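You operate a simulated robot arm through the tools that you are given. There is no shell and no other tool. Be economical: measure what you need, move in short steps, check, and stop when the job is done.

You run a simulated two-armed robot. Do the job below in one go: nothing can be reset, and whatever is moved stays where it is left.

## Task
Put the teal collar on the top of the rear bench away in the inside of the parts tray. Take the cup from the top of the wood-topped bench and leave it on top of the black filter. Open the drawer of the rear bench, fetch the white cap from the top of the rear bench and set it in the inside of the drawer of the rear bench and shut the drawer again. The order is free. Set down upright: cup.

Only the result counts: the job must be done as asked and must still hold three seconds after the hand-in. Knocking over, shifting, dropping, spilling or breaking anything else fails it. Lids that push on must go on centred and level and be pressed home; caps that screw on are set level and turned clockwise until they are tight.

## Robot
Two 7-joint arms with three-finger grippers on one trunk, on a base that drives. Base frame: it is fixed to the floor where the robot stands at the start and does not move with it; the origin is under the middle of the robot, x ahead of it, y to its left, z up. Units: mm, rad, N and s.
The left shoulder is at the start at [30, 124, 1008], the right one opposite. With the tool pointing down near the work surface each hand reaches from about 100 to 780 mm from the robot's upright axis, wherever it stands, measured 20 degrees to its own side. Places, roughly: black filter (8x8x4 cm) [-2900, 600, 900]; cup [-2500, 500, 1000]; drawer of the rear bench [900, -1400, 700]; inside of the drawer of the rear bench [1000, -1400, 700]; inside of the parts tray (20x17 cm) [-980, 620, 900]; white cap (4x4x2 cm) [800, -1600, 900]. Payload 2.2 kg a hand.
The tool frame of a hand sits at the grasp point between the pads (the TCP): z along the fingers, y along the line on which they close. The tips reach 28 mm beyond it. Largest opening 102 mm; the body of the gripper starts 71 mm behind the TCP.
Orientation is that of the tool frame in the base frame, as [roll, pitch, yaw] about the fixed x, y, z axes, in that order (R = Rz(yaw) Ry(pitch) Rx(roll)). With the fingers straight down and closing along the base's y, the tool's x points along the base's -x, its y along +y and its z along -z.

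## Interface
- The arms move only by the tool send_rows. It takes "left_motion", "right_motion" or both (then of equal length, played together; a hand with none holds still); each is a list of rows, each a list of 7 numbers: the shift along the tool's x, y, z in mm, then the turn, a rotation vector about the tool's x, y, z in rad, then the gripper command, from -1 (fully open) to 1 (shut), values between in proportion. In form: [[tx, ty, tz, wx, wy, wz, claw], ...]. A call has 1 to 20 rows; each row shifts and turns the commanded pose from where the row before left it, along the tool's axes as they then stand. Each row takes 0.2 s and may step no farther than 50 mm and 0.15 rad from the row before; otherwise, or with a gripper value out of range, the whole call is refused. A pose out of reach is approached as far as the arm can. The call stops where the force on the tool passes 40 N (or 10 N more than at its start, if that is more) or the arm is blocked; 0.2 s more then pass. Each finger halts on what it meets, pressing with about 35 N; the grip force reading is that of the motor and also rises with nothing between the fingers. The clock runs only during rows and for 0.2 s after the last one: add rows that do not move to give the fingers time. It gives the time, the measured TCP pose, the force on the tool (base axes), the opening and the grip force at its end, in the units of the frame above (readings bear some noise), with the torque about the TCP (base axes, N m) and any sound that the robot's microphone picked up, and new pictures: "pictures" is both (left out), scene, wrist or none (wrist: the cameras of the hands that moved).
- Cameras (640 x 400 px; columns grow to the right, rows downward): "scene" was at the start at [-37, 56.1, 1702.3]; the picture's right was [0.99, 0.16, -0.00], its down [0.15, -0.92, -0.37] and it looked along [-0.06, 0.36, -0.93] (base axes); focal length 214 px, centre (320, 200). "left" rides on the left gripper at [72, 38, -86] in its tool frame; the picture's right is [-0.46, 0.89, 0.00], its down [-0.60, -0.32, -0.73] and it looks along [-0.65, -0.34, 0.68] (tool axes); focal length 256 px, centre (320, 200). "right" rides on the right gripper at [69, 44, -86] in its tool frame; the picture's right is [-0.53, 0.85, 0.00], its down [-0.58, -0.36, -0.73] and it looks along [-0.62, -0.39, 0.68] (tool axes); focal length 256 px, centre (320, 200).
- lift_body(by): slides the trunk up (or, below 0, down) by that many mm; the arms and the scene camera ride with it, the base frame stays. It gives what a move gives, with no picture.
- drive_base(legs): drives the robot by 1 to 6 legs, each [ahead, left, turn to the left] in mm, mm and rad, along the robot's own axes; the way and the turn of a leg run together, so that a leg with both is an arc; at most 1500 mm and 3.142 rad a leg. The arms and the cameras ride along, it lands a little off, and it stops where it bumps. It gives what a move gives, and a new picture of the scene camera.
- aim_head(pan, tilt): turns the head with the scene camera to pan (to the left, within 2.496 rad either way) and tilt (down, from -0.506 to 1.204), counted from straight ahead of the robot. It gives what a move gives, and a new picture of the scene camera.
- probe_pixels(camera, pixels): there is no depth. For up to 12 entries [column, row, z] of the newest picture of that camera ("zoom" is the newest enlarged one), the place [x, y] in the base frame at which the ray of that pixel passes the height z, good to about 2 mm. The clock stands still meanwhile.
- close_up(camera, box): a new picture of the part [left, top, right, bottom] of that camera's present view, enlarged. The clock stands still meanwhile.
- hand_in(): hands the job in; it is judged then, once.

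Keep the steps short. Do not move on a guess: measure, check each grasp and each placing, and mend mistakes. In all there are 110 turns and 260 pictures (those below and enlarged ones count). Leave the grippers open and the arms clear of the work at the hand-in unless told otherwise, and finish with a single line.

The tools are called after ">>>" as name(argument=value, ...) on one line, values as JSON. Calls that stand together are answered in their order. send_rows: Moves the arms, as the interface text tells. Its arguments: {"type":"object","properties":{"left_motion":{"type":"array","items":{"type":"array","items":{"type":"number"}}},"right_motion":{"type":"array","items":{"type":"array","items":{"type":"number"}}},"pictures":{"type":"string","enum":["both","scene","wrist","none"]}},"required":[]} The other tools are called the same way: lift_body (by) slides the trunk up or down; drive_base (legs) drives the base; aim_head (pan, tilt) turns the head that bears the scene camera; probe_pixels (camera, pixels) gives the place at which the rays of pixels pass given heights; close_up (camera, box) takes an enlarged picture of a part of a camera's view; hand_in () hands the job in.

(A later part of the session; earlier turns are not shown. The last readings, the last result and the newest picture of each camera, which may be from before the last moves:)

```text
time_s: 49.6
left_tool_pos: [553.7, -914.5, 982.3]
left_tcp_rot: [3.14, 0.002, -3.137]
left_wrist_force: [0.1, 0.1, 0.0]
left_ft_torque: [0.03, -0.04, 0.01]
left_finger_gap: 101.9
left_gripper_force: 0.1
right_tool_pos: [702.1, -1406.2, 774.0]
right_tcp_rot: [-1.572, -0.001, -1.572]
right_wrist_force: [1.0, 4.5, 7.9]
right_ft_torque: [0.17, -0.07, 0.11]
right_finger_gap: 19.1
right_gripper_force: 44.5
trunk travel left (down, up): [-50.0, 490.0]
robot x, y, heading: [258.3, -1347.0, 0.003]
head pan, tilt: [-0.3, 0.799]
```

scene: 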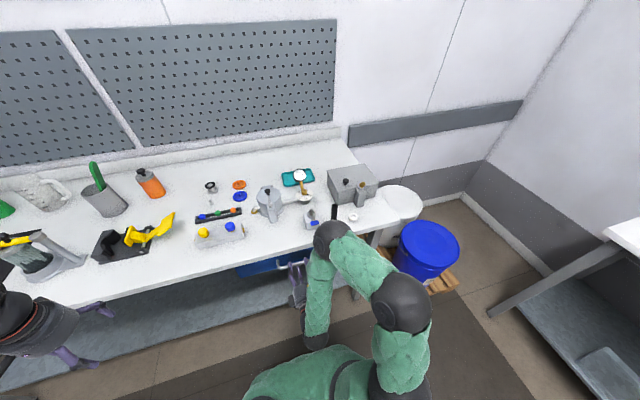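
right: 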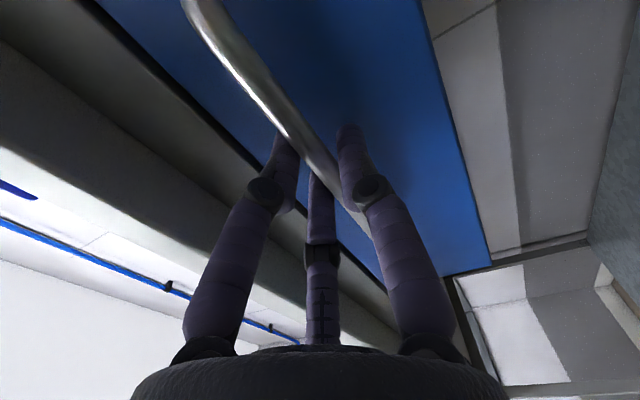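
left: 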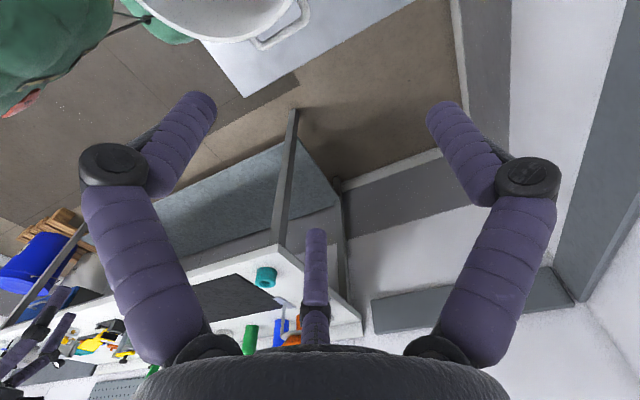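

Gripped (gap 19). I pull with the arm.

>>> send_rows(right_motion=[[0, 0, -15, 0, 0, 0, 0.9], [0, 0, -20, 0, 0, 0, 0.9], [0, 0, -20, 0, 0, 0, 0.9], [0, 0, -20, 0, 0, 0, 0.9], [0, 0, -20, 0, 0, 0, 0.9]], pictures="scene")

```text
time_s: 50.5
left_tool_pos: [554.4, -915.0, 981.8]
left_tcp_rot: [3.141, -0.001, -3.136]
left_wrist_force: [0.4, 0.7, -0.4]
left_ft_torque: [0.0, 0.0, 0.06]
left_finger_gap: 101.6
left_gripper_force: 0.1
right_tool_pos: [639.6, -1407.6, 774.5]
right_tcp_rot: [-1.579, 0.005, -1.58]
right_wrist_force: [-1.3, 2.7, -12.2]
right_ft_torque: [-0.27, 0.05, 0.0]
right_finger_gap: 19.0
right_gripper_force: 44.6
trunk travel left (down, up): [-50.0, 490.0]
robot x, y, heading: [258.0, -1351.0, 0.006]
head pan, tilt: [-0.3, 0.799]
stopped in row 4 (right hand): the force on the tool passed its limit at 61 N (the readings are from after the stop); the commanded pose is now the measured one
```

scene: 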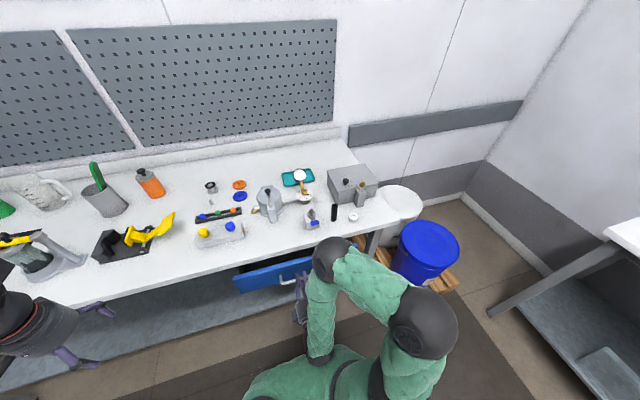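

Drawer opens. I continue gently.

>>> send_rows(right_motion=[[0, 0, -8, 0, 0, 0, 0.9], [0, 0, -10, 0, 0, 0, 0.9], [0, 0, -10, 0, 0, 0, 0.9], [0, 0, -10, 0, 0, 0, 0.9], [0, 0, -10, 0, 0, 0, 0.9], [0, 0, -10, 0, 0, 0, 0.9], [0, 0, -10, 0, 0, 0, 0.9]], pictures="none")

```text
time_s: 50.9
left_tool_pos: [554.9, -915.0, 983.3]
left_tcp_rot: [3.14, -0.001, -3.136]
left_wrist_force: [-0.6, -0.3, 0.6]
left_ft_torque: [-0.01, 0.0, -0.01]
left_finger_gap: 102.0
left_gripper_force: 0.1
right_tool_pos: [640.3, -1407.4, 773.5]
right_tcp_rot: [-1.581, 0.008, -1.585]
right_wrist_force: [-0.9, 1.6, -18.8]
right_ft_torque: [-0.46, 0.19, 0.22]
right_finger_gap: 19.1
right_gripper_force: 44.3
trunk travel left (down, up): [-50.0, 490.0]
robot x, y, heading: [256.2, -1351.0, 0.008]
head pan, tilt: [-0.3, 0.799]
stopped in row 1 (right hand): the force on the tool passed its limit at 49 N (the readings are from after the stop); the commanded pose is now the measured one
```

>>> drive_base(legs=[[-60, 0, 0]])

```text
time_s: 51.9
left_tool_pos: [495.2, -916.4, 981.2]
left_tcp_rot: [3.141, 0.0, -3.136]
left_wrist_force: [0.0, -0.6, 0.4]
left_ft_torque: [0.02, -0.01, -0.01]
left_finger_gap: 102.0
left_gripper_force: 0.1
right_tool_pos: [580.6, -1407.5, 774.0]
right_tcp_rot: [-1.581, 0.011, -1.585]
right_wrist_force: [-1.4, 3.7, -28.8]
right_ft_torque: [-0.49, 0.3, -0.21]
right_finger_gap: 19.1
right_gripper_force: 44.3
trunk travel left (down, up): [-50.0, 490.0]
robot x, y, heading: [200.6, -1346.1, 0.007]
head pan, tilt: [-0.3, 0.799]
```

scene: 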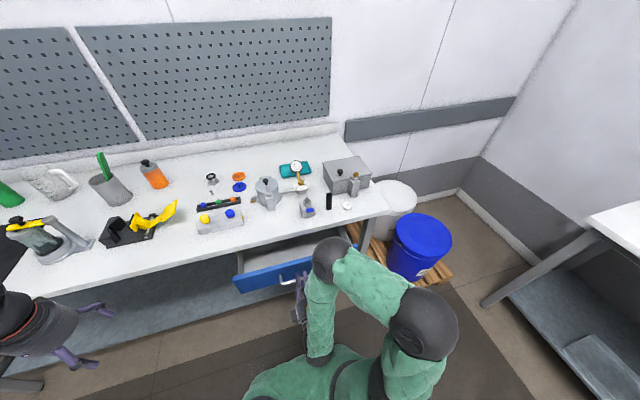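

Driving pulls it nicely. I drive back 130 more.

>>> drive_base(legs=[[-65, 0, 0], [-65, 0, 0]])

```text
time_s: 53.5
left_tool_pos: [365.6, -914.8, 981.4]
left_tcp_rot: [3.14, 0.001, -3.133]
left_wrist_force: [-0.2, 0.2, 0.2]
left_ft_torque: [0.0, 0.03, 0.0]
left_finger_gap: 101.9
left_gripper_force: 0.1
right_tool_pos: [452.4, -1406.7, 773.7]
right_tcp_rot: [-1.581, 0.01, -1.583]
right_wrist_force: [-1.6, 6.3, -19.9]
right_ft_torque: [-0.5, 0.22, -0.19]
right_finger_gap: 18.8
right_gripper_force: 44.4
trunk travel left (down, up): [-50.0, 490.0]
robot x, y, heading: [68.1, -1348.7, 0.006]
head pan, tilt: [-0.3, 0.799]
```

scene: 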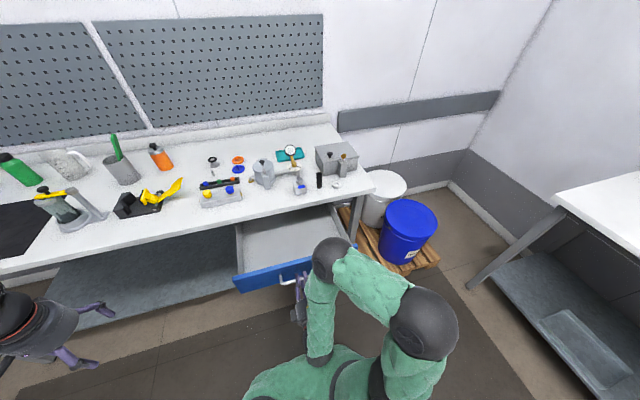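

Drawer is about 250 open. I release and back the hand off; the left hand will do the cap.

>>> send_rows(right_motion=[[0, 0, 0, 0, 0, 0, 0.3], [0, 0, 0, 0, 0, 0, -0.1], [0, 0, 0, 0, 0, 0, -0.2]], pictures="none")

>>> drive_base(legs=[[-100, 0, 0]])

```text
time_s: 54.3
left_tool_pos: [365.3, -916.9, 983.4]
left_tcp_rot: [3.141, 0.001, -3.134]
left_wrist_force: [-1.0, 1.5, -0.1]
left_ft_torque: [-0.03, -0.02, -0.01]
left_finger_gap: 102.3
left_gripper_force: 0.0
right_tool_pos: [451.5, -1408.5, 773.4]
right_tcp_rot: [-1.581, 0.011, -1.583]
right_wrist_force: [0.5, 0.3, 0.5]
right_ft_torque: [-0.02, 0.0, -0.01]
right_finger_gap: 61.3
right_gripper_force: 0.0
trunk travel left (down, up): [-50.0, 490.0]
robot x, y, heading: [72.5, -1352.1, 0.002]
head pan, tilt: [-0.3, 0.799]
```

```text
time_s: 55.4
left_tool_pos: [264.0, -915.5, 983.2]
left_tcp_rot: [3.139, 0.002, -3.135]
left_wrist_force: [0.3, -0.7, 0.3]
left_ft_torque: [0.02, -0.02, 0.0]
left_finger_gap: 101.9
left_gripper_force: 0.0
right_tool_pos: [350.9, -1406.7, 775.2]
right_tcp_rot: [-1.581, 0.012, -1.583]
right_wrist_force: [0.6, 0.3, -0.2]
right_ft_torque: [-0.02, 0.04, -0.01]
right_finger_gap: 61.0
right_gripper_force: 0.1
trunk travel left (down, up): [-50.0, 490.0]
robot x, y, heading: [-28.4, -1345.8, 0.002]
head pan, tilt: [-0.3, 0.799]
```

scene: 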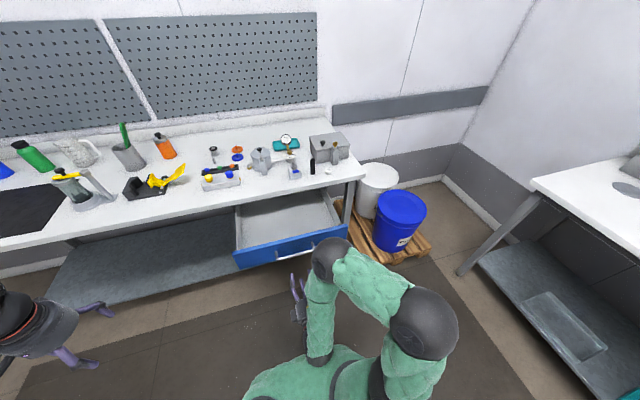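

>>> send_rows(left_motion=[[0, 0, -50, 0, 0, 0, -1], [0, 0, -50, 0, 0, 0, -1], [0, 0, -30, 0, 0, 0, -1]], pictures="none")

>>> drive_base(legs=[[0, -430, 0], [80, 0, 0]])

```text
time_s: 56.2
left_tool_pos: [263.0, -916.3, 1113.8]
left_tcp_rot: [-3.141, -0.001, -3.135]
left_wrist_force: [0.4, 0.3, -1.0]
left_ft_torque: [-0.02, 0.0, 0.01]
left_finger_gap: 101.9
left_gripper_force: 0.0
right_tool_pos: [351.1, -1408.3, 774.7]
right_tcp_rot: [-1.581, 0.009, -1.582]
right_wrist_force: [-0.4, 0.4, 0.4]
right_ft_torque: [-0.01, 0.0, -0.02]
right_finger_gap: 61.0
right_gripper_force: 0.0
trunk travel left (down, up): [-50.0, 490.0]
robot x, y, heading: [-30.6, -1350.0, 0.008]
head pan, tilt: [-0.3, 0.799]
```

```text
time_s: 59.5
left_tool_pos: [348.7, -1347.0, 1112.4]
left_tcp_rot: [3.139, 0.0, -3.134]
left_wrist_force: [1.1, -0.2, -0.1]
left_ft_torque: [0.01, 0.04, 0.03]
left_finger_gap: 102.3
left_gripper_force: 0.1
right_tool_pos: [432.5, -1839.2, 773.6]
right_tcp_rot: [-1.583, 0.011, -1.583]
right_wrist_force: [-0.3, -0.5, -0.2]
right_ft_torque: [0.0, 0.0, -0.02]
right_finger_gap: 61.2
right_gripper_force: 0.1
trunk travel left (down, up): [-50.0, 490.0]
robot x, y, heading: [51.9, -1781.2, 0.01]
head pan, tilt: [-0.3, 0.799]
```

scene: 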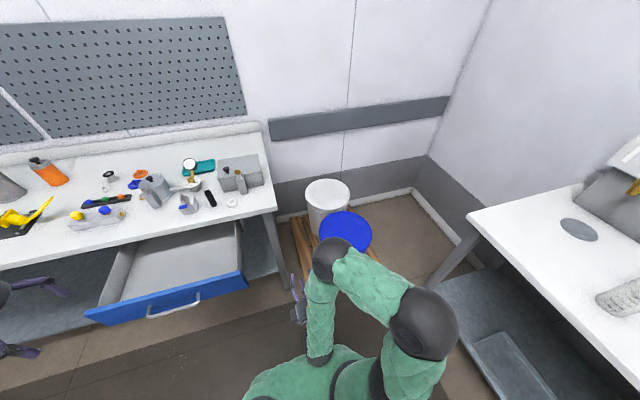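

Now I look at the cap with an enlarged view and move the left hand toward it.

>>> close_up(camera="scene", box=[170, 140, 290, 215])

>>> send_rows(left_motion=[[-35, -35, 0, 0, 0, 0, -1], [-35, -35, 0, 0, 0, 0, -1], [-35, -35, 0, 0, 0, 0, -1], [-35, -35, 0, 0, 0, 0, -1], [-35, -35, 0, 0, 0, 0, -1], [-35, -35, 0, 0, 0, 0, -1], [-35, -35, 0, 0, 0, 0, -1], [-35, -35, 0, 0, 0, 0, -1]], pictures="wrist")

>>> probe_pixels(camera="zoom", pixels=[[335, 330, 880], [335, 330, 900], [210, 310, 900]])

```text
5.33 times, centred on (230, 178) of scene
```

zoom: 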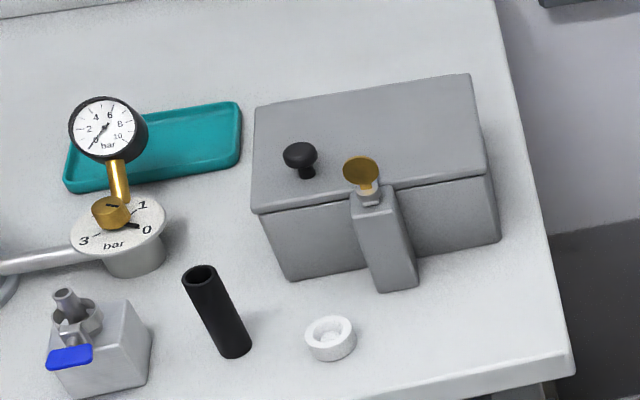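

```text
time_s: 61.3
left_tool_pos: [629.5, -1624.9, 1113.0]
left_tcp_rot: [-3.142, 0.001, -3.133]
left_wrist_force: [0.8, 0.5, 0.0]
left_ft_torque: [0.01, 0.01, 0.0]
left_finger_gap: 101.9
left_gripper_force: 0.0
right_tool_pos: [435.2, -1838.4, 773.9]
right_tcp_rot: [-1.58, 0.009, -1.583]
right_wrist_force: [0.6, -0.6, 0.2]
right_ft_torque: [-0.01, -0.01, -0.03]
right_finger_gap: 61.1
right_gripper_force: 0.0
trunk travel left (down, up): [-50.0, 490.0]
robot x, y, heading: [50.5, -1783.6, 0.003]
head pan, tilt: [-0.3, 0.799]
```

left: 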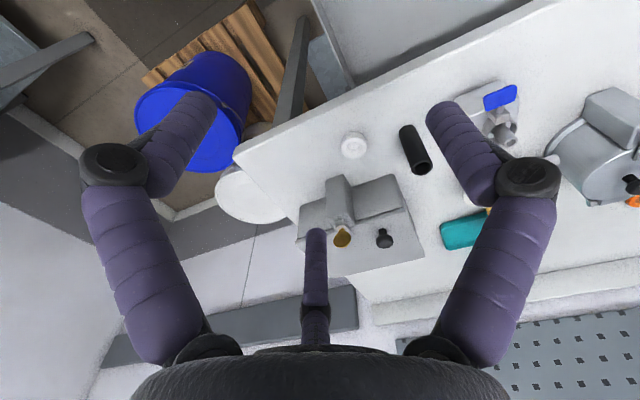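

```text
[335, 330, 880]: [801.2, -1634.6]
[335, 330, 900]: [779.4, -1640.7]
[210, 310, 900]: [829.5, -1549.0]
```

>>> probe_pixels(camera="left", pixels=[[353, 145, 880], [353, 145, 900], [353, 145, 890], [425, 162, 960], [407, 130, 880], [345, 212, 950], [238, 156, 880]])

>>> probe_pixels(camera="zoom", pixels=[[331, 335, 880], [331, 335, 890], [331, 335, 900], [235, 355, 880], [385, 288, 880], [330, 360, 870], [575, 372, 870]])

```text
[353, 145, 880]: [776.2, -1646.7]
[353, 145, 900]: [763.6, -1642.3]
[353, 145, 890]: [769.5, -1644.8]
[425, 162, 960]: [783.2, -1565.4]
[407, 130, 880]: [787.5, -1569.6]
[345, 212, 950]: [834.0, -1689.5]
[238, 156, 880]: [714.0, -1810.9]
```

```text
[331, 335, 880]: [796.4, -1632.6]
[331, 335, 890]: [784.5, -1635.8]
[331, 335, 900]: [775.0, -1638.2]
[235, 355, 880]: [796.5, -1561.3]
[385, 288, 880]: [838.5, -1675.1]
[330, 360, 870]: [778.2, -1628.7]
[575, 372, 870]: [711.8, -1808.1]
```

>>> send_rows(left_motion=[[-48, -6, 0, 0, 0, 0, -0.3], [-47, -6, 0, 0, 0, 0, -0.3], [-46, -7, 0, 0, 0, 0, -0.3], [0, 0, 40, 0, 0, 0, -0.3], [0, 0, 40, 0, 0, 0, -0.3], [0, 0, 40, 0, 0, 0, -0.3]], pictures="wrist")

```text
time_s: 62.7
left_tool_pos: [718.2, -1644.9, 964.5]
left_tcp_rot: [3.14, 0.003, -3.135]
left_wrist_force: [0.6, 0.0, -0.4]
left_ft_torque: [0.02, -0.01, 0.0]
left_finger_gap: 66.0
left_gripper_force: 0.1
left hand out of reach, approached as far as the arm can: row 2, 3
right_tool_pos: [433.5, -1839.1, 774.0]
right_tcp_rot: [-1.582, 0.01, -1.582]
right_wrist_force: [0.5, 0.5, 0.9]
right_ft_torque: [0.01, -0.01, 0.0]
right_finger_gap: 61.2
right_gripper_force: 0.0
trunk travel left (down, up): [-50.0, 490.0]
robot x, y, heading: [52.2, -1780.6, 0.008]
head pan, tilt: [-0.3, 0.799]
```

left: 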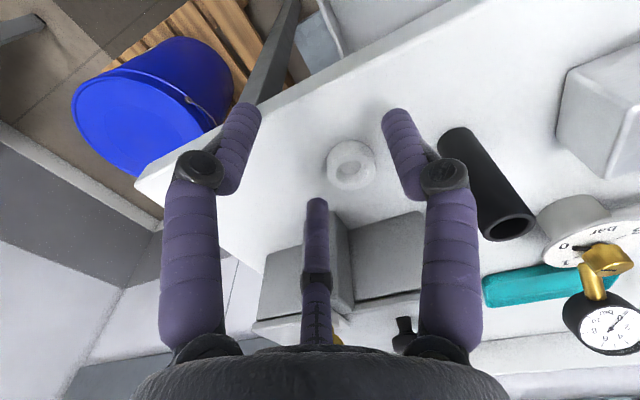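

>>> drive_base(legs=[[60, 0, 0]])

>>> send_rows(left_motion=[[0, 0, 0, 0, 0, 0, -0.3]], pictures="wrist")

>>> probe_pixels(camera="left", pixels=[[350, 165, 880], [350, 165, 895]])

```text
time_s: 63.7
left_tool_pos: [779.3, -1643.0, 964.2]
left_tcp_rot: [3.14, 0.0, -3.135]
left_wrist_force: [0.3, -0.5, -0.3]
left_ft_torque: [0.0, 0.02, 0.0]
left_finger_gap: 66.3
left_gripper_force: 0.0
right_tool_pos: [494.5, -1838.2, 773.3]
right_tcp_rot: [-1.582, 0.01, -1.583]
right_wrist_force: [-0.1, 0.3, -0.4]
right_ft_torque: [0.01, -0.03, 0.02]
right_finger_gap: 61.0
right_gripper_force: 0.0
trunk travel left (down, up): [-50.0, 490.0]
robot x, y, heading: [115.4, -1783.2, 0.012]
head pan, tilt: [-0.3, 0.799]
```

scene: 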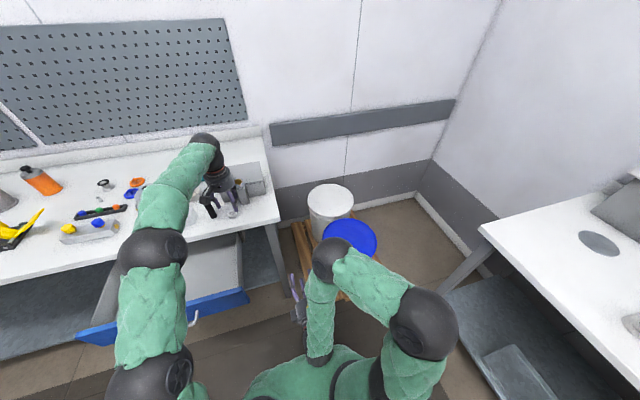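

```text
time_s: 64.1
left_tool_pos: [777.3, -1641.9, 963.5]
left_tcp_rot: [3.139, -0.001, -3.132]
left_wrist_force: [0.6, -0.1, -0.4]
left_ft_torque: [-0.02, 0.03, 0.01]
left_finger_gap: 66.2
left_gripper_force: 0.1
right_tool_pos: [493.8, -1838.3, 774.8]
right_tcp_rot: [-1.581, 0.01, -1.583]
right_wrist_force: [0.1, 1.0, 0.1]
right_ft_torque: [0.01, 0.04, -0.02]
right_finger_gap: 61.2
right_gripper_force: 0.1
trunk travel left (down, up): [-50.0, 490.0]
robot x, y, heading: [108.3, -1783.3, 0.012]
head pan, tilt: [-0.3, 0.799]
```

left: 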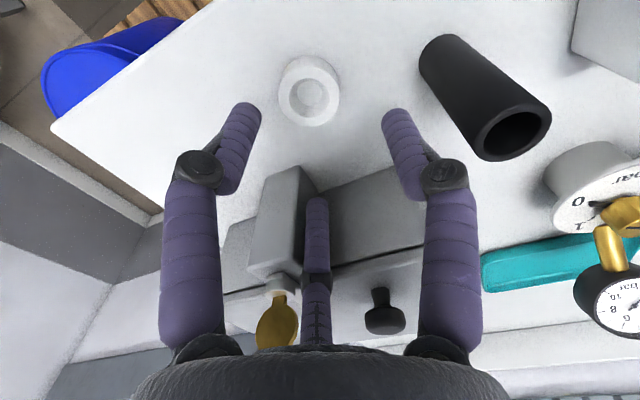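

```text
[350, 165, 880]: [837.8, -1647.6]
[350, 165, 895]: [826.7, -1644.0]
```

>>> probe_pixels(camera="left", pixels=[[309, 92, 880], [309, 92, 890], [310, 70, 875], [310, 128, 895], [285, 215, 945], [470, 100, 940]])

```text
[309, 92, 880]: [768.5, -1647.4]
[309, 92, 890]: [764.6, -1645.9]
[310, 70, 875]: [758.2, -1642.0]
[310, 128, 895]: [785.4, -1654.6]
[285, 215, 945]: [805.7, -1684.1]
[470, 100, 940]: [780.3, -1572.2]
```

Cap centre ≈ (767,-1647). I correct by (-10,-5) and go down.

>>> send_rows(left_motion=[[10, -5, 0, 0, 0, 0, -0.3], [0, 0, 30, 0, 0, 0, -0.3], [0, 0, 25, 0, 0, 0, -0.3]], pictures="wrist")

```text
time_s: 64.9
left_tool_pos: [767.9, -1643.4, 924.3]
left_tcp_rot: [3.141, 0.008, -3.128]
left_wrist_force: [-3.9, 4.3, 6.9]
left_ft_torque: [-0.08, 0.38, -0.3]
left_finger_gap: 68.9
left_gripper_force: 2.4
right_tool_pos: [493.3, -1837.3, 774.8]
right_tcp_rot: [-1.58, 0.01, -1.581]
right_wrist_force: [0.3, -0.7, -0.2]
right_ft_torque: [0.04, 0.01, -0.03]
right_finger_gap: 61.6
right_gripper_force: 0.0
trunk travel left (down, up): [-50.0, 490.0]
robot x, y, heading: [110.9, -1781.8, 0.008]
head pan, tilt: [-0.3, 0.799]
stopped in row 3 (left hand): the force on the tool passed its limit at 54 N (the readings are from after the stop); the commanded pose is now the measured one
```

left: 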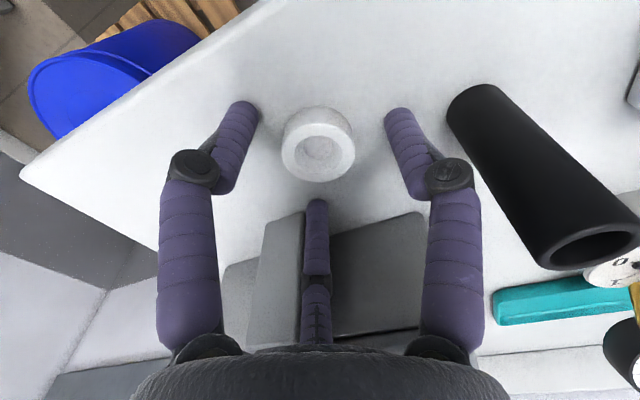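

Something touched at TCP 924, likely the part of the hand facing the box. I back up a bit and measure heights.

>>> send_rows(left_motion=[[0, 0, -15, 0, 0, 0, -0.3]], pictures="wrist")

>>> close_up(camera="left", box=[160, 50, 480, 350])

>>> close_up(camera="scene", box=[190, 130, 290, 230])

```text
time_s: 65.3
left_tool_pos: [768.4, -1643.3, 937.2]
left_tcp_rot: [3.14, 0.008, -3.13]
left_wrist_force: [0.9, 2.1, -1.6]
left_ft_torque: [-0.02, 0.11, 0.09]
left_finger_gap: 65.9
left_gripper_force: 0.0
right_tool_pos: [494.6, -1838.6, 773.9]
right_tcp_rot: [-1.582, 0.01, -1.582]
right_wrist_force: [0.6, 0.1, -0.7]
right_ft_torque: [0.0, -0.01, 0.01]
right_finger_gap: 61.4
right_gripper_force: 0.0
trunk travel left (down, up): [-50.0, 490.0]
robot x, y, heading: [115.3, -1781.6, 0.001]
head pan, tilt: [-0.3, 0.799]
```

left: 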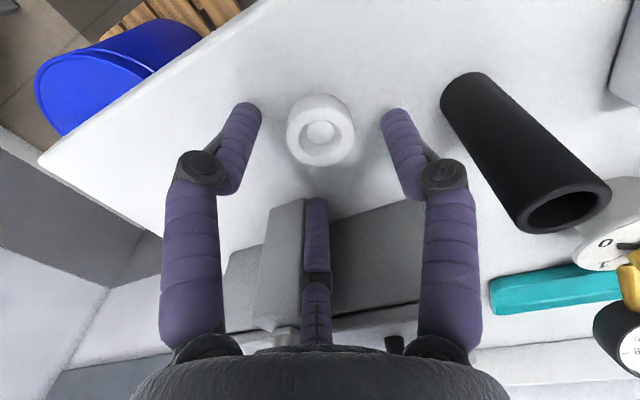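

```text
1.33 times, centred on (320, 200) of left
```

zoom: 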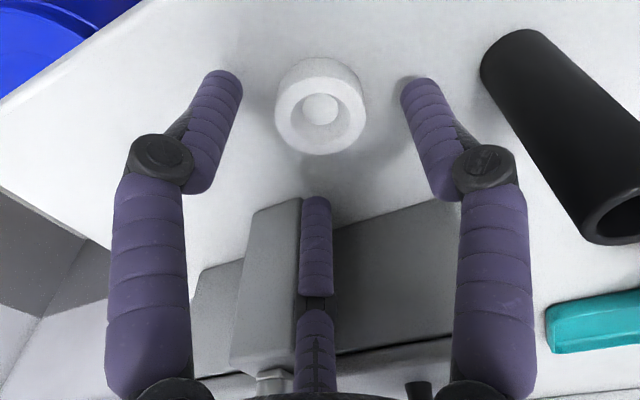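

```text
4.00 times, centred on (240, 180) of scene
```

zoom: 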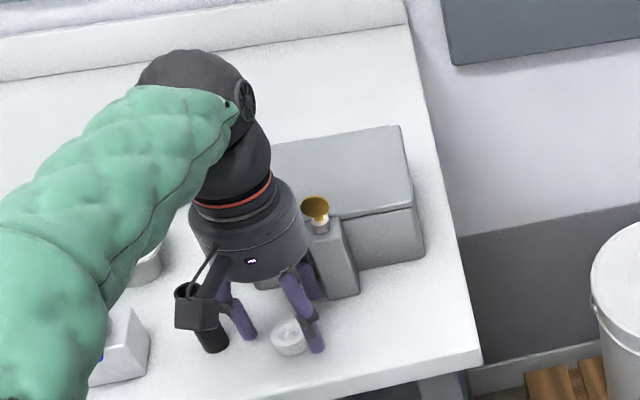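

>>> probe_pixels(camera="left", pixels=[[317, 200, 910], [318, 235, 925], [250, 110, 910], [388, 112, 910], [270, 208, 950], [300, 200, 950], [345, 220, 880], [420, 202, 945], [42, 160, 880], [42, 160, 900]])

```text
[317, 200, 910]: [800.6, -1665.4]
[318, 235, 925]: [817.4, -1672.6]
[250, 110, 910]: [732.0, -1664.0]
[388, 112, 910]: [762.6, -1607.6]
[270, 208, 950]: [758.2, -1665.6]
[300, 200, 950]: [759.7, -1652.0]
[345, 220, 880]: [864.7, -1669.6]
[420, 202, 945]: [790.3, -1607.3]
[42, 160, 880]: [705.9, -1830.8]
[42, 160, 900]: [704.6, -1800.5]
```

The corner triangulates to z≈902, so the fingertips simply touched the bench. I recheck the cap centre at z≈912.

>>> probe_pixels(camera="left", pixels=[[321, 130, 915], [319, 110, 905], [321, 142, 920], [288, 130, 912], [354, 128, 912]])

```text
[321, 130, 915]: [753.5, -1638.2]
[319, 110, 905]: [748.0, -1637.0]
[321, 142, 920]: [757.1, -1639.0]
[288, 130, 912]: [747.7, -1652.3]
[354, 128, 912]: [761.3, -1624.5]
```

The hand has three fingers around the TCP; cap centre ≈ (754,-1638). I shift by (-14,+5), narrow slightly, lower to 931 and close.

>>> send_rows(left_motion=[[7, 2, 0, 0, 0, 0, -0.15], [7, 3, 0, 0, 0, 0, -0.15], [0, 0, 7, 0, 0, 0, -0.15]], pictures="wrist")

```text
time_s: 66.1
left_tool_pos: [755.0, -1640.7, 930.3]
left_tcp_rot: [3.14, 0.006, -3.129]
left_wrist_force: [0.1, 0.3, 0.5]
left_ft_torque: [0.01, 0.01, 0.01]
left_finger_gap: 58.7
left_gripper_force: 0.1
right_tool_pos: [493.9, -1836.7, 774.3]
right_tcp_rot: [-1.581, 0.012, -1.583]
right_wrist_force: [0.0, -0.6, -0.9]
right_ft_torque: [0.01, 0.0, 0.01]
right_finger_gap: 61.0
right_gripper_force: 0.1
trunk travel left (down, up): [-50.0, 490.0]
robot x, y, heading: [110.4, -1777.6, 0.007]
head pan, tilt: [-0.3, 0.799]
```

left: 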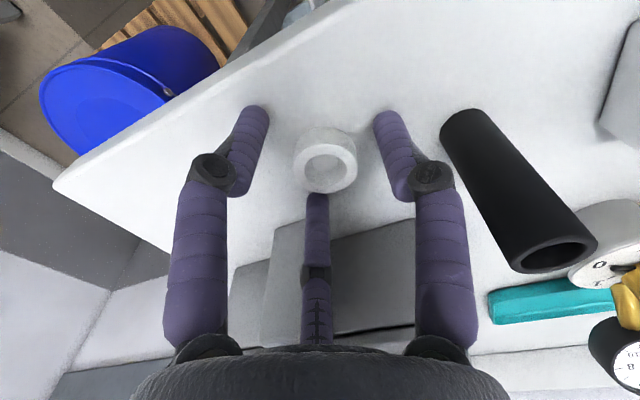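

>>> send_rows(left_motion=[[-6, 0, 0, 0, 0, 0, -0.15], [0, 0, 0, 0, 0, 0, 0.1], [0, 0, 0, 0, 0, 0, 0.25], [0, 0, 0, 0, 0, 0, 0.4], [0, 0, 0, 0, 0, 0, 0.5]], pictures="wrist")

```text
time_s: 67.3
left_tool_pos: [759.1, -1639.6, 931.7]
left_tcp_rot: [3.141, 0.007, -3.129]
left_wrist_force: [0.3, 0.3, -0.7]
left_ft_torque: [0.0, 0.02, 0.03]
left_finger_gap: 32.0
left_gripper_force: 35.1
right_tool_pos: [493.4, -1838.0, 774.8]
right_tcp_rot: [-1.582, 0.011, -1.583]
right_wrist_force: [-0.3, 0.4, -0.2]
right_ft_torque: [0.02, 0.03, 0.03]
right_finger_gap: 61.4
right_gripper_force: 0.1
trunk travel left (down, up): [-50.0, 490.0]
robot x, y, heading: [112.2, -1780.6, 0.004]
head pan, tilt: [-0.3, 0.799]
```

left: 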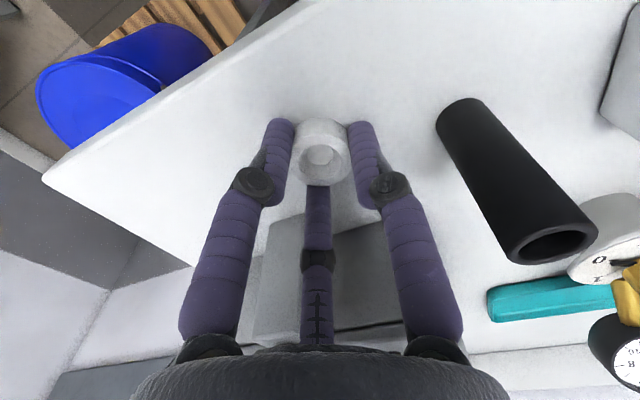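

Gripped (gap 32, 35 N). I lift straight up.

>>> send_rows(left_motion=[[0, 0, -20, 0, 0, 0, 0.6], [0, 0, -40, 0, 0, 0, 0.6], [0, 0, -45, 0, 0, 0, 0.6], [0, 0, -45, 0, 0, 0, 0.6]], pictures="wrist")

```text
time_s: 68.3
left_tool_pos: [759.7, -1641.7, 1079.7]
left_tcp_rot: [3.141, 0.005, -3.129]
left_wrist_force: [-0.8, -0.6, -0.5]
left_ft_torque: [-0.01, 0.02, 0.04]
left_finger_gap: 32.0
left_gripper_force: 35.1
right_tool_pos: [492.9, -1837.6, 774.7]
right_tcp_rot: [-1.582, 0.011, -1.582]
right_wrist_force: [-0.6, -0.6, 0.2]
right_ft_torque: [-0.02, -0.03, 0.02]
right_finger_gap: 61.3
right_gripper_force: 0.0
trunk travel left (down, up): [-50.0, 490.0]
robot x, y, heading: [111.1, -1780.4, 0.002]
head pan, tilt: [-0.3, 0.799]
```

left: 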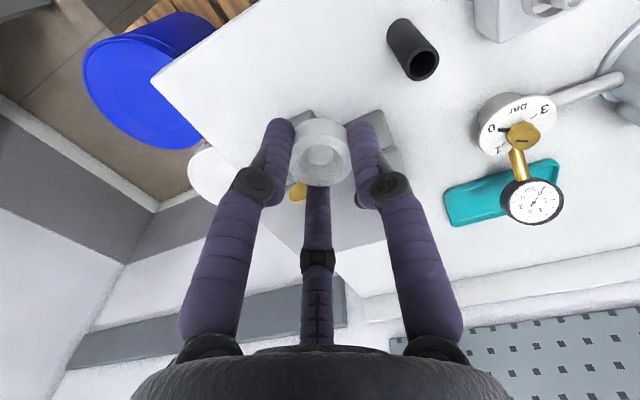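

>>> send_rows(left_motion=[[32, 38, 0, 0, 0, 0, 0.6], [32, 38, 0, 0, 0, 0, 0.6], [32, 38, 0, 0, 0, 0, 0.6], [32, 38, 0, 0, 0, 0, 0.6], [32, 38, 0, 0, 0, 0, 0.6]], pictures="both")

>>> probe_pixels(camera="scene", pixels=[[245, 293, 800], [80, 330, 800], [97, 317, 700], [205, 300, 720], [194, 320, 772]])

```text
time_s: 69.5
left_tool_pos: [596.8, -1452.0, 1079.4]
left_tcp_rot: [3.141, 0.005, -3.13]
left_wrist_force: [0.1, -0.3, 0.4]
left_ft_torque: [0.03, -0.02, -0.02]
left_finger_gap: 32.1
left_gripper_force: 34.6
right_tool_pos: [493.1, -1837.2, 774.4]
right_tcp_rot: [-1.578, 0.01, -1.584]
right_wrist_force: [-0.6, -0.4, 0.1]
right_ft_torque: [-0.02, -0.02, -0.02]
right_finger_gap: 61.3
right_gripper_force: 0.1
trunk travel left (down, up): [-50.0, 490.0]
robot x, y, heading: [111.9, -1778.2, 0.003]
head pan, tilt: [-0.3, 0.799]
```

scene: 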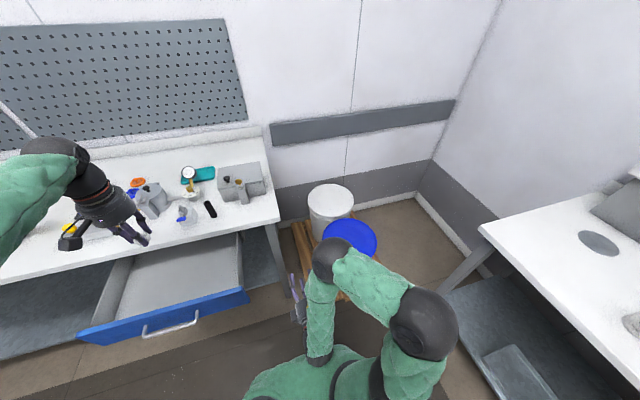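
left: 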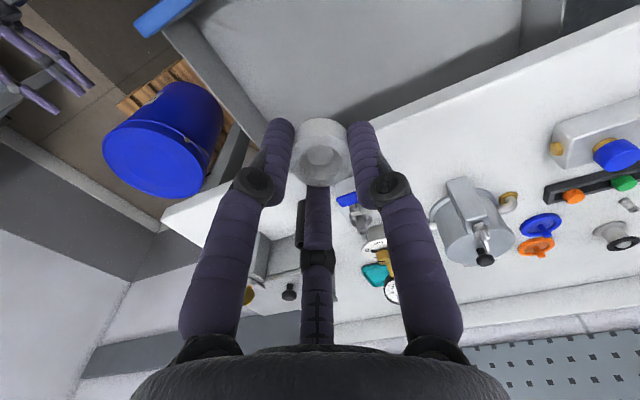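

```text
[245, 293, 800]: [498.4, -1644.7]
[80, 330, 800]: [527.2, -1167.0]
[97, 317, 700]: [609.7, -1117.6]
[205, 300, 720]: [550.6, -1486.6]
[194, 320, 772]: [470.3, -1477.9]
```

>>> send_rows(left_motion=[[0, 0, 48, 0, 0, 0, 0.6], [0, 0, 48, 0, 0, 0, 0.6], [0, 0, 48, 0, 0, 0, 0.6], [0, 0, 48, 0, 0, 0, 0.6], [0, 0, 48, 0, 0, 0, 0.6], [0, 0, 40, 0, 0, 0, 0.6]], pictures="both")

```text
time_s: 70.9
left_tool_pos: [598.2, -1452.5, 799.3]
left_tcp_rot: [3.141, 0.008, -3.128]
left_wrist_force: [0.3, 0.7, -0.5]
left_ft_torque: [-0.02, 0.0, -0.03]
left_finger_gap: 31.8
left_gripper_force: 35.3
right_tool_pos: [494.8, -1837.6, 774.0]
right_tcp_rot: [-1.581, 0.013, -1.582]
right_wrist_force: [0.0, 0.3, 0.7]
right_ft_torque: [0.02, -0.02, -0.02]
right_finger_gap: 61.4
right_gripper_force: 0.0
trunk travel left (down, up): [-50.0, 490.0]
robot x, y, heading: [108.6, -1776.8, 0.009]
head pan, tilt: [-0.3, 0.799]
```

scene: 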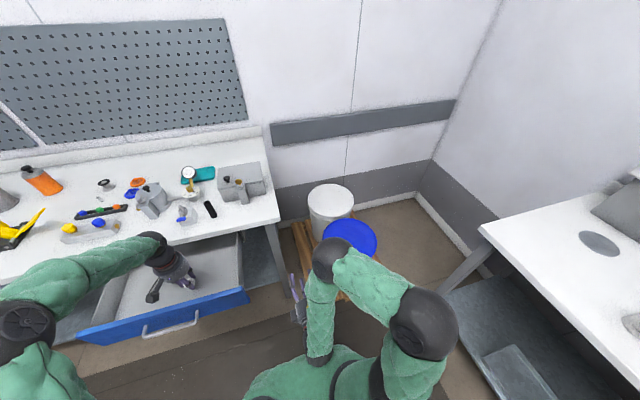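
left: 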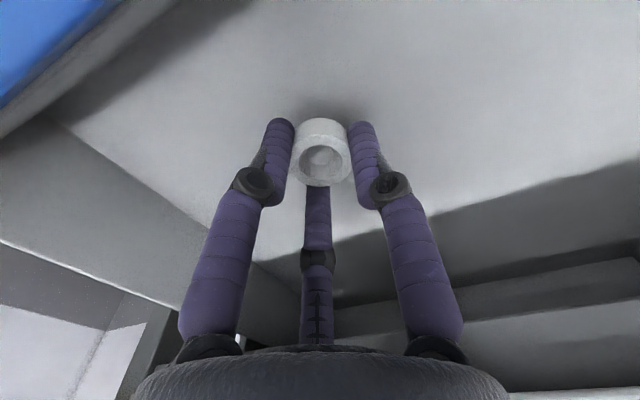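

>>> send_rows(left_motion=[[0, 0, 10, 0, 0, 0, 0.6], [0, 0, 8, 0, 0, 0, 0.6], [0, 0, 6, 0, 0, 0, 0.6], [0, 0, 6, 0, 0, 0, 0.6], [0, 0, 6, 0, 0, 0, 0.6], [0, 0, 5, 0, 0, 0, 0.6]], pictures="wrist")

```text
time_s: 72.3
left_tool_pos: [599.3, -1453.3, 758.4]
left_tcp_rot: [-3.141, 0.006, -3.13]
left_wrist_force: [0.1, 0.5, -1.1]
left_ft_torque: [-0.01, 0.01, -0.01]
left_finger_gap: 32.0
left_gripper_force: 35.1
right_tool_pos: [494.0, -1837.9, 774.8]
right_tcp_rot: [-1.582, 0.012, -1.583]
right_wrist_force: [-0.1, 0.3, -0.2]
right_ft_torque: [0.01, 0.01, 0.02]
right_finger_gap: 61.1
right_gripper_force: 0.0
trunk travel left (down, up): [-50.0, 490.0]
robot x, y, heading: [111.1, -1779.9, 0.004]
head pan, tilt: [-0.3, 0.799]
```

left: 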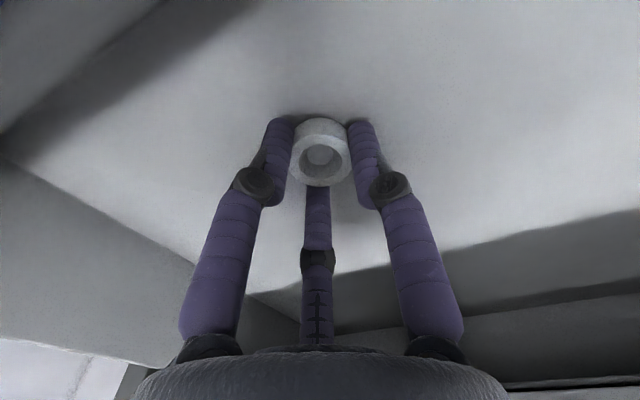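

>>> send_rows(left_motion=[[0, 0, 5, 0, 0, 0, 0.6], [0, 0, 5, 0, 0, 0, 0.6], [0, 0, 4, 0, 0, 0, 0.6], [0, 0, 4, 0, 0, 0, 0.6], [0, 0, 4, 0, 0, 0, 0.6], [0, 0, 4, 0, 0, 0, 0.6], [0, 0, 4, 0, 0, 0, 0.6]], pictures="wrist")

```text
time_s: 73.1
left_tool_pos: [603.8, -1452.3, 749.8]
left_tcp_rot: [3.141, 0.021, -3.127]
left_wrist_force: [1.8, -2.4, 11.0]
left_ft_torque: [-0.08, 0.09, 0.06]
left_finger_gap: 32.0
left_gripper_force: 35.1
right_tool_pos: [492.9, -1838.0, 774.5]
right_tcp_rot: [-1.579, 0.009, -1.583]
right_wrist_force: [-0.7, -0.2, 0.5]
right_ft_torque: [-0.01, 0.03, -0.02]
right_finger_gap: 61.0
right_gripper_force: 0.0
trunk travel left (down, up): [-50.0, 490.0]
robot x, y, heading: [111.5, -1781.7, 0.002]
head pan, tilt: [-0.3, 0.799]
stopped in row 4 (left hand): the force on the tool passed its limit at 52 N (the readings are from after the stop); the commanded pose is now the measured one
```

left: 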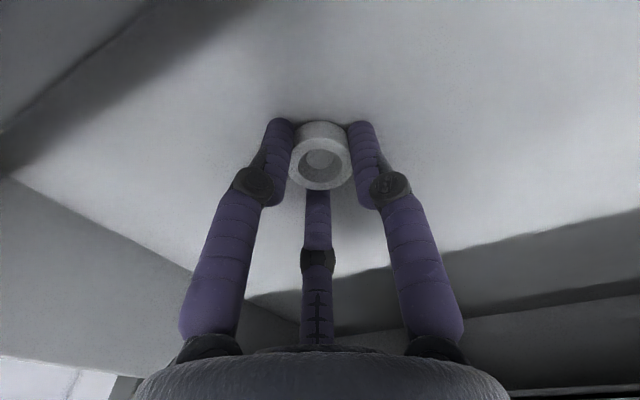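

On the drawer floor. I release and raise.

>>> send_rows(left_motion=[[0, 0, 0, 0, 0, 0, 0.3], [0, 0, 0, 0, 0, 0, 0.0], [0, 0, 0, 0, 0, 0, -0.3], [0, 0, -20, 0, 0, 0, -0.3], [0, 0, -45, 0, 0, 0, -0.3], [0, 0, -45, 0, 0, 0, -0.3], [0, 0, -45, 0, 0, 0, -0.3], [0, 0, -45, 0, 0, 0, -0.3], [0, 0, -45, 0, 0, 0, -0.3], [0, 0, -45, 0, 0, 0, -0.3]], pictures="both")

```text
time_s: 75.3
left_tool_pos: [595.9, -1452.5, 1040.0]
left_tcp_rot: [-3.14, 0.016, -3.125]
left_wrist_force: [0.2, 0.5, 0.0]
left_ft_torque: [0.0, -0.03, 0.0]
left_finger_gap: 66.4
left_gripper_force: 0.0
right_tool_pos: [493.9, -1837.9, 775.3]
right_tcp_rot: [-1.581, 0.01, -1.584]
right_wrist_force: [0.0, 0.4, -0.4]
right_ft_torque: [-0.01, 0.05, -0.04]
right_finger_gap: 61.3
right_gripper_force: 0.1
trunk travel left (down, up): [-50.0, 490.0]
robot x, y, heading: [111.8, -1782.5, 0.009]
head pan, tilt: [-0.3, 0.799]
```

scene: 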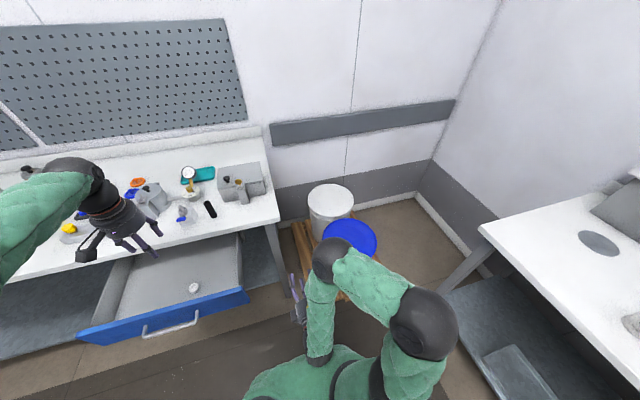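
left: 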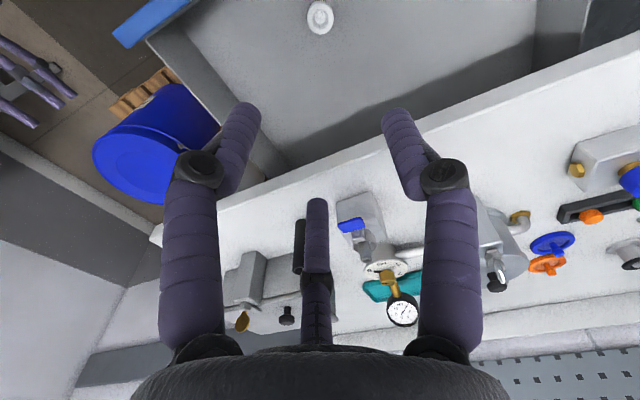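

Cap rests in the drawer at scene (194,288). I retract the left hand and drive back in front of the handle.

>>> send_rows(left_motion=[[49, 0, 0, 0, 0, 0, -1], [49, 0, 0, 0, 0, 0, -1], [49, 0, 0, 0, 0, 0, -1], [40, 25, 0, 0, 0, 0, -1], [35, 30, 0, 0, 0, 0, -1], [20, 40, 0, 0, 0, 0, -1]], pictures="none")

>>> drive_base(legs=[[-145, 0, 0], [0, 427, 0]])

>>> send_rows(right_motion=[[0, 0, 0, 0, 0, 0, -0.1]], pictures="wrist")

```text
time_s: 76.7
left_tool_pos: [353.7, -1361.5, 1035.8]
left_tcp_rot: [3.139, 0.016, -3.126]
left_wrist_force: [0.0, 0.5, 0.4]
left_ft_torque: [-0.03, 0.02, 0.0]
left_finger_gap: 102.0
left_gripper_force: 0.1
right_tool_pos: [493.6, -1838.5, 774.6]
right_tcp_rot: [-1.583, 0.012, -1.582]
right_wrist_force: [0.1, -0.3, -0.5]
right_ft_torque: [-0.01, 0.0, -0.04]
right_finger_gap: 61.3
right_gripper_force: 0.0
trunk travel left (down, up): [-50.0, 490.0]
robot x, y, heading: [112.8, -1778.4, 0.011]
head pan, tilt: [-0.3, 0.799]
```

```text
time_s: 80.3
left_tool_pos: [204.8, -932.6, 1035.5]
left_tcp_rot: [-3.141, 0.016, -3.122]
left_wrist_force: [-1.1, 0.9, 0.0]
left_ft_torque: [0.0, 0.01, -0.01]
left_finger_gap: 102.0
left_gripper_force: 0.0
right_tool_pos: [346.1, -1408.3, 773.9]
right_tcp_rot: [-1.58, 0.009, -1.578]
right_wrist_force: [0.4, 0.7, 0.6]
right_ft_torque: [0.0, -0.01, -0.02]
right_finger_gap: 61.0
right_gripper_force: 0.0
trunk travel left (down, up): [-50.0, 490.0]
robot x, y, heading: [-39.0, -1351.1, 0.01]
head pan, tilt: [-0.3, 0.799]
```

scene: 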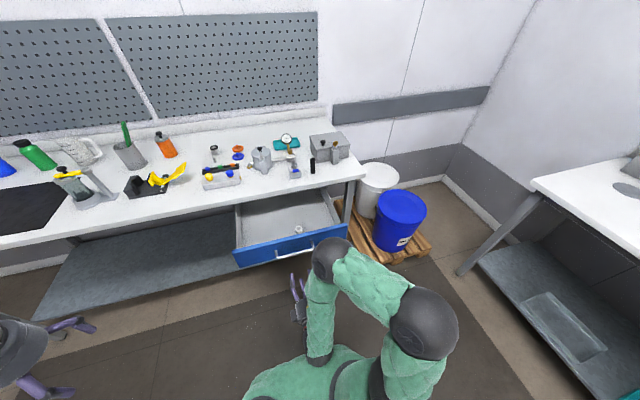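

```text
time_s: 80.7
left_tool_pos: [203.8, -932.4, 1035.1]
left_tcp_rot: [3.14, 0.014, -3.122]
left_wrist_force: [-0.6, -0.1, -0.4]
left_ft_torque: [0.01, -0.02, 0.03]
left_finger_gap: 102.2
left_gripper_force: 0.0
right_tool_pos: [345.4, -1408.3, 774.4]
right_tcp_rot: [-1.58, 0.012, -1.579]
right_wrist_force: [0.1, 0.6, 0.4]
right_ft_torque: [0.0, 0.01, -0.01]
right_finger_gap: 56.0
right_gripper_force: 0.1
trunk travel left (down, up): [-50.0, 490.0]
robot x, y, heading: [-33.5, -1353.0, 0.011]
head pan, tilt: [-0.3, 0.799]
```

right: 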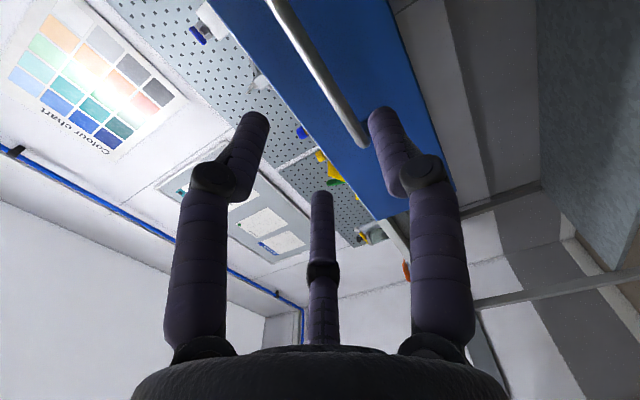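

>>> drive_base(legs=[[110, 0, -0.008]])

>>> send_rows(right_motion=[[0, 0, 0, 0, 0, 0, -0.1], [0, 0, 0, 0, 0, 0, 0.3], [0, 0, 0, 0, 0, 0, 0.6], [0, 0, 0, 0, 0, 0, 0.9], [0, 0, 0, 0, 0, 0, 0.9]], pictures="wrist")

```text
time_s: 81.9
left_tool_pos: [318.7, -933.5, 1035.5]
left_tcp_rot: [3.139, 0.016, -3.129]
left_wrist_force: [-0.2, -0.6, -0.5]
left_ft_torque: [0.0, 0.04, 0.03]
left_finger_gap: 101.9
left_gripper_force: 0.1
right_tool_pos: [455.7, -1411.3, 773.4]
right_tcp_rot: [-1.58, 0.009, -1.589]
right_wrist_force: [-0.1, -0.6, -0.6]
right_ft_torque: [0.01, -0.01, -0.01]
right_finger_gap: 56.1
right_gripper_force: 0.0
trunk travel left (down, up): [-50.0, 490.0]
robot x, y, heading: [74.0, -1351.7, 0.002]
head pan, tilt: [-0.3, 0.799]
```

scene: 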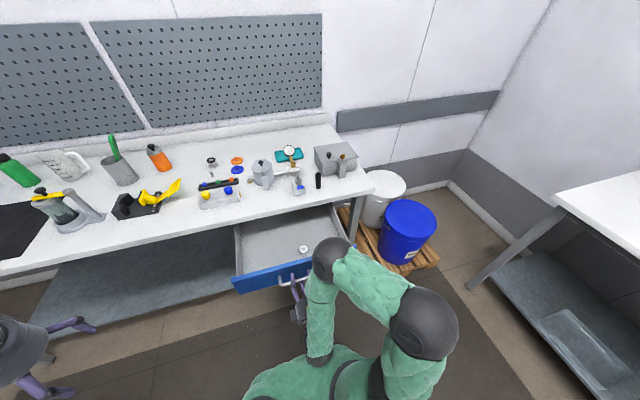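

```text
time_s: 83.1
left_tool_pos: [317.1, -934.0, 1036.1]
left_tcp_rot: [3.14, 0.016, -3.126]
left_wrist_force: [0.0, 0.8, 0.4]
left_ft_torque: [-0.01, 0.01, 0.02]
left_finger_gap: 102.1
left_gripper_force: 0.0
right_tool_pos: [453.4, -1411.1, 774.1]
right_tcp_rot: [-1.581, 0.011, -1.587]
right_wrist_force: [-0.3, 0.3, -5.1]
right_ft_torque: [-0.37, 0.04, 0.07]
right_finger_gap: 19.1
right_gripper_force: 44.4
trunk travel left (down, up): [-50.0, 490.0]
robot x, y, heading: [73.0, -1353.9, 0.007]
head pan, tilt: [-0.3, 0.799]
```

right: 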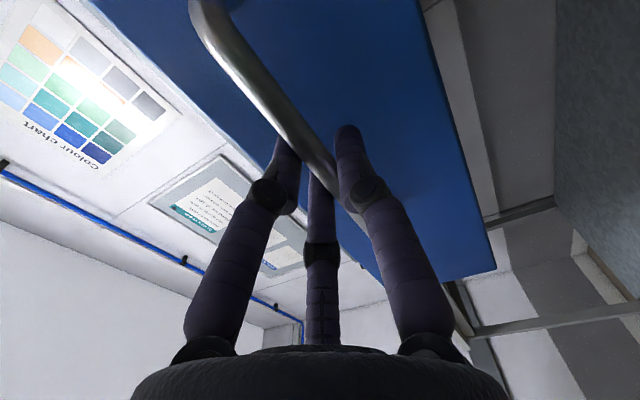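

Gripped. I push it home by driving ahead 240, then finish gently.

>>> drive_base(legs=[[80, 0, 0], [80, 0, 0], [75, 0, 0]])

```text
time_s: 85.5
left_tool_pos: [554.2, -932.8, 1036.2]
left_tcp_rot: [3.14, 0.014, -3.129]
left_wrist_force: [0.4, -0.5, -0.1]
left_ft_torque: [0.01, 0.01, -0.02]
left_finger_gap: 101.9
left_gripper_force: 0.0
right_tool_pos: [690.6, -1411.0, 773.2]
right_tcp_rot: [-1.58, 0.008, -1.586]
right_wrist_force: [1.5, -11.4, -7.0]
right_ft_torque: [-0.61, -0.02, -0.31]
right_finger_gap: 18.7
right_gripper_force: 44.0
trunk travel left (down, up): [-50.0, 490.0]
robot x, y, heading: [311.0, -1349.0, 0.002]
head pan, tilt: [-0.3, 0.799]
```

scene: 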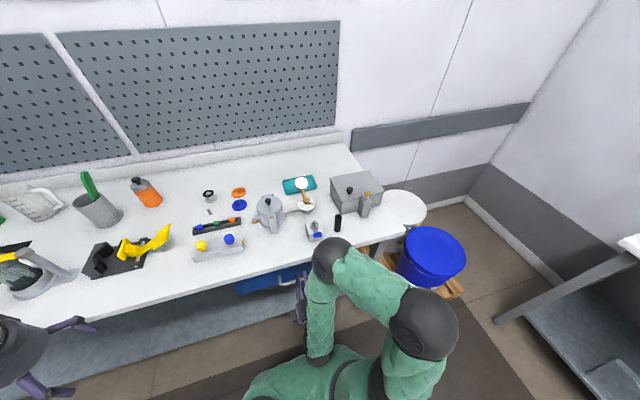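

>>> send_rows(right_motion=[[0, 0, 4, 0, 0, 0, 0.9], [0, 0, 4, 0, 0, 0, 0.9], [0, 0, 4, 0, 0, 0, 0.9], [0, 0, 4, 0, 0, 0, 0.9], [0, 0, 4, 0, 0, 0, 0.9]], pictures="wrist")

```text
time_s: 86.7
left_tool_pos: [550.2, -932.8, 1035.4]
left_tcp_rot: [3.14, 0.019, -3.131]
left_wrist_force: [0.1, -0.8, -0.1]
left_ft_torque: [0.01, -0.02, 0.04]
left_finger_gap: 101.9
left_gripper_force: 0.2
right_tool_pos: [706.9, -1411.4, 774.3]
right_tcp_rot: [-1.584, 0.009, -1.585]
right_wrist_force: [-27.5, -2.7, 2.5]
right_ft_torque: [-0.46, 0.05, -1.05]
right_finger_gap: 19.1
right_gripper_force: 44.1
trunk travel left (down, up): [-50.0, 490.0]
robot x, y, heading: [312.3, -1347.6, 0.004]
head pan, tilt: [-0.3, 0.799]
```

right: 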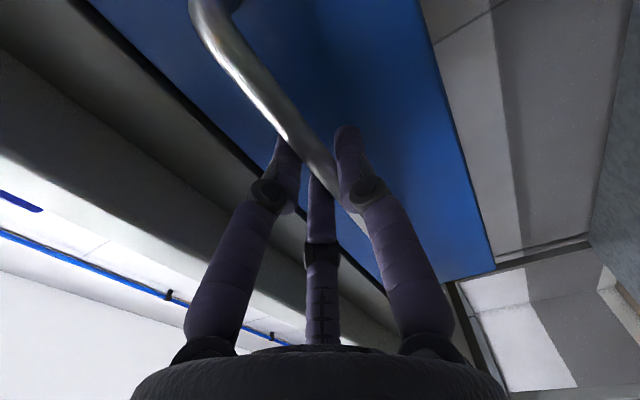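

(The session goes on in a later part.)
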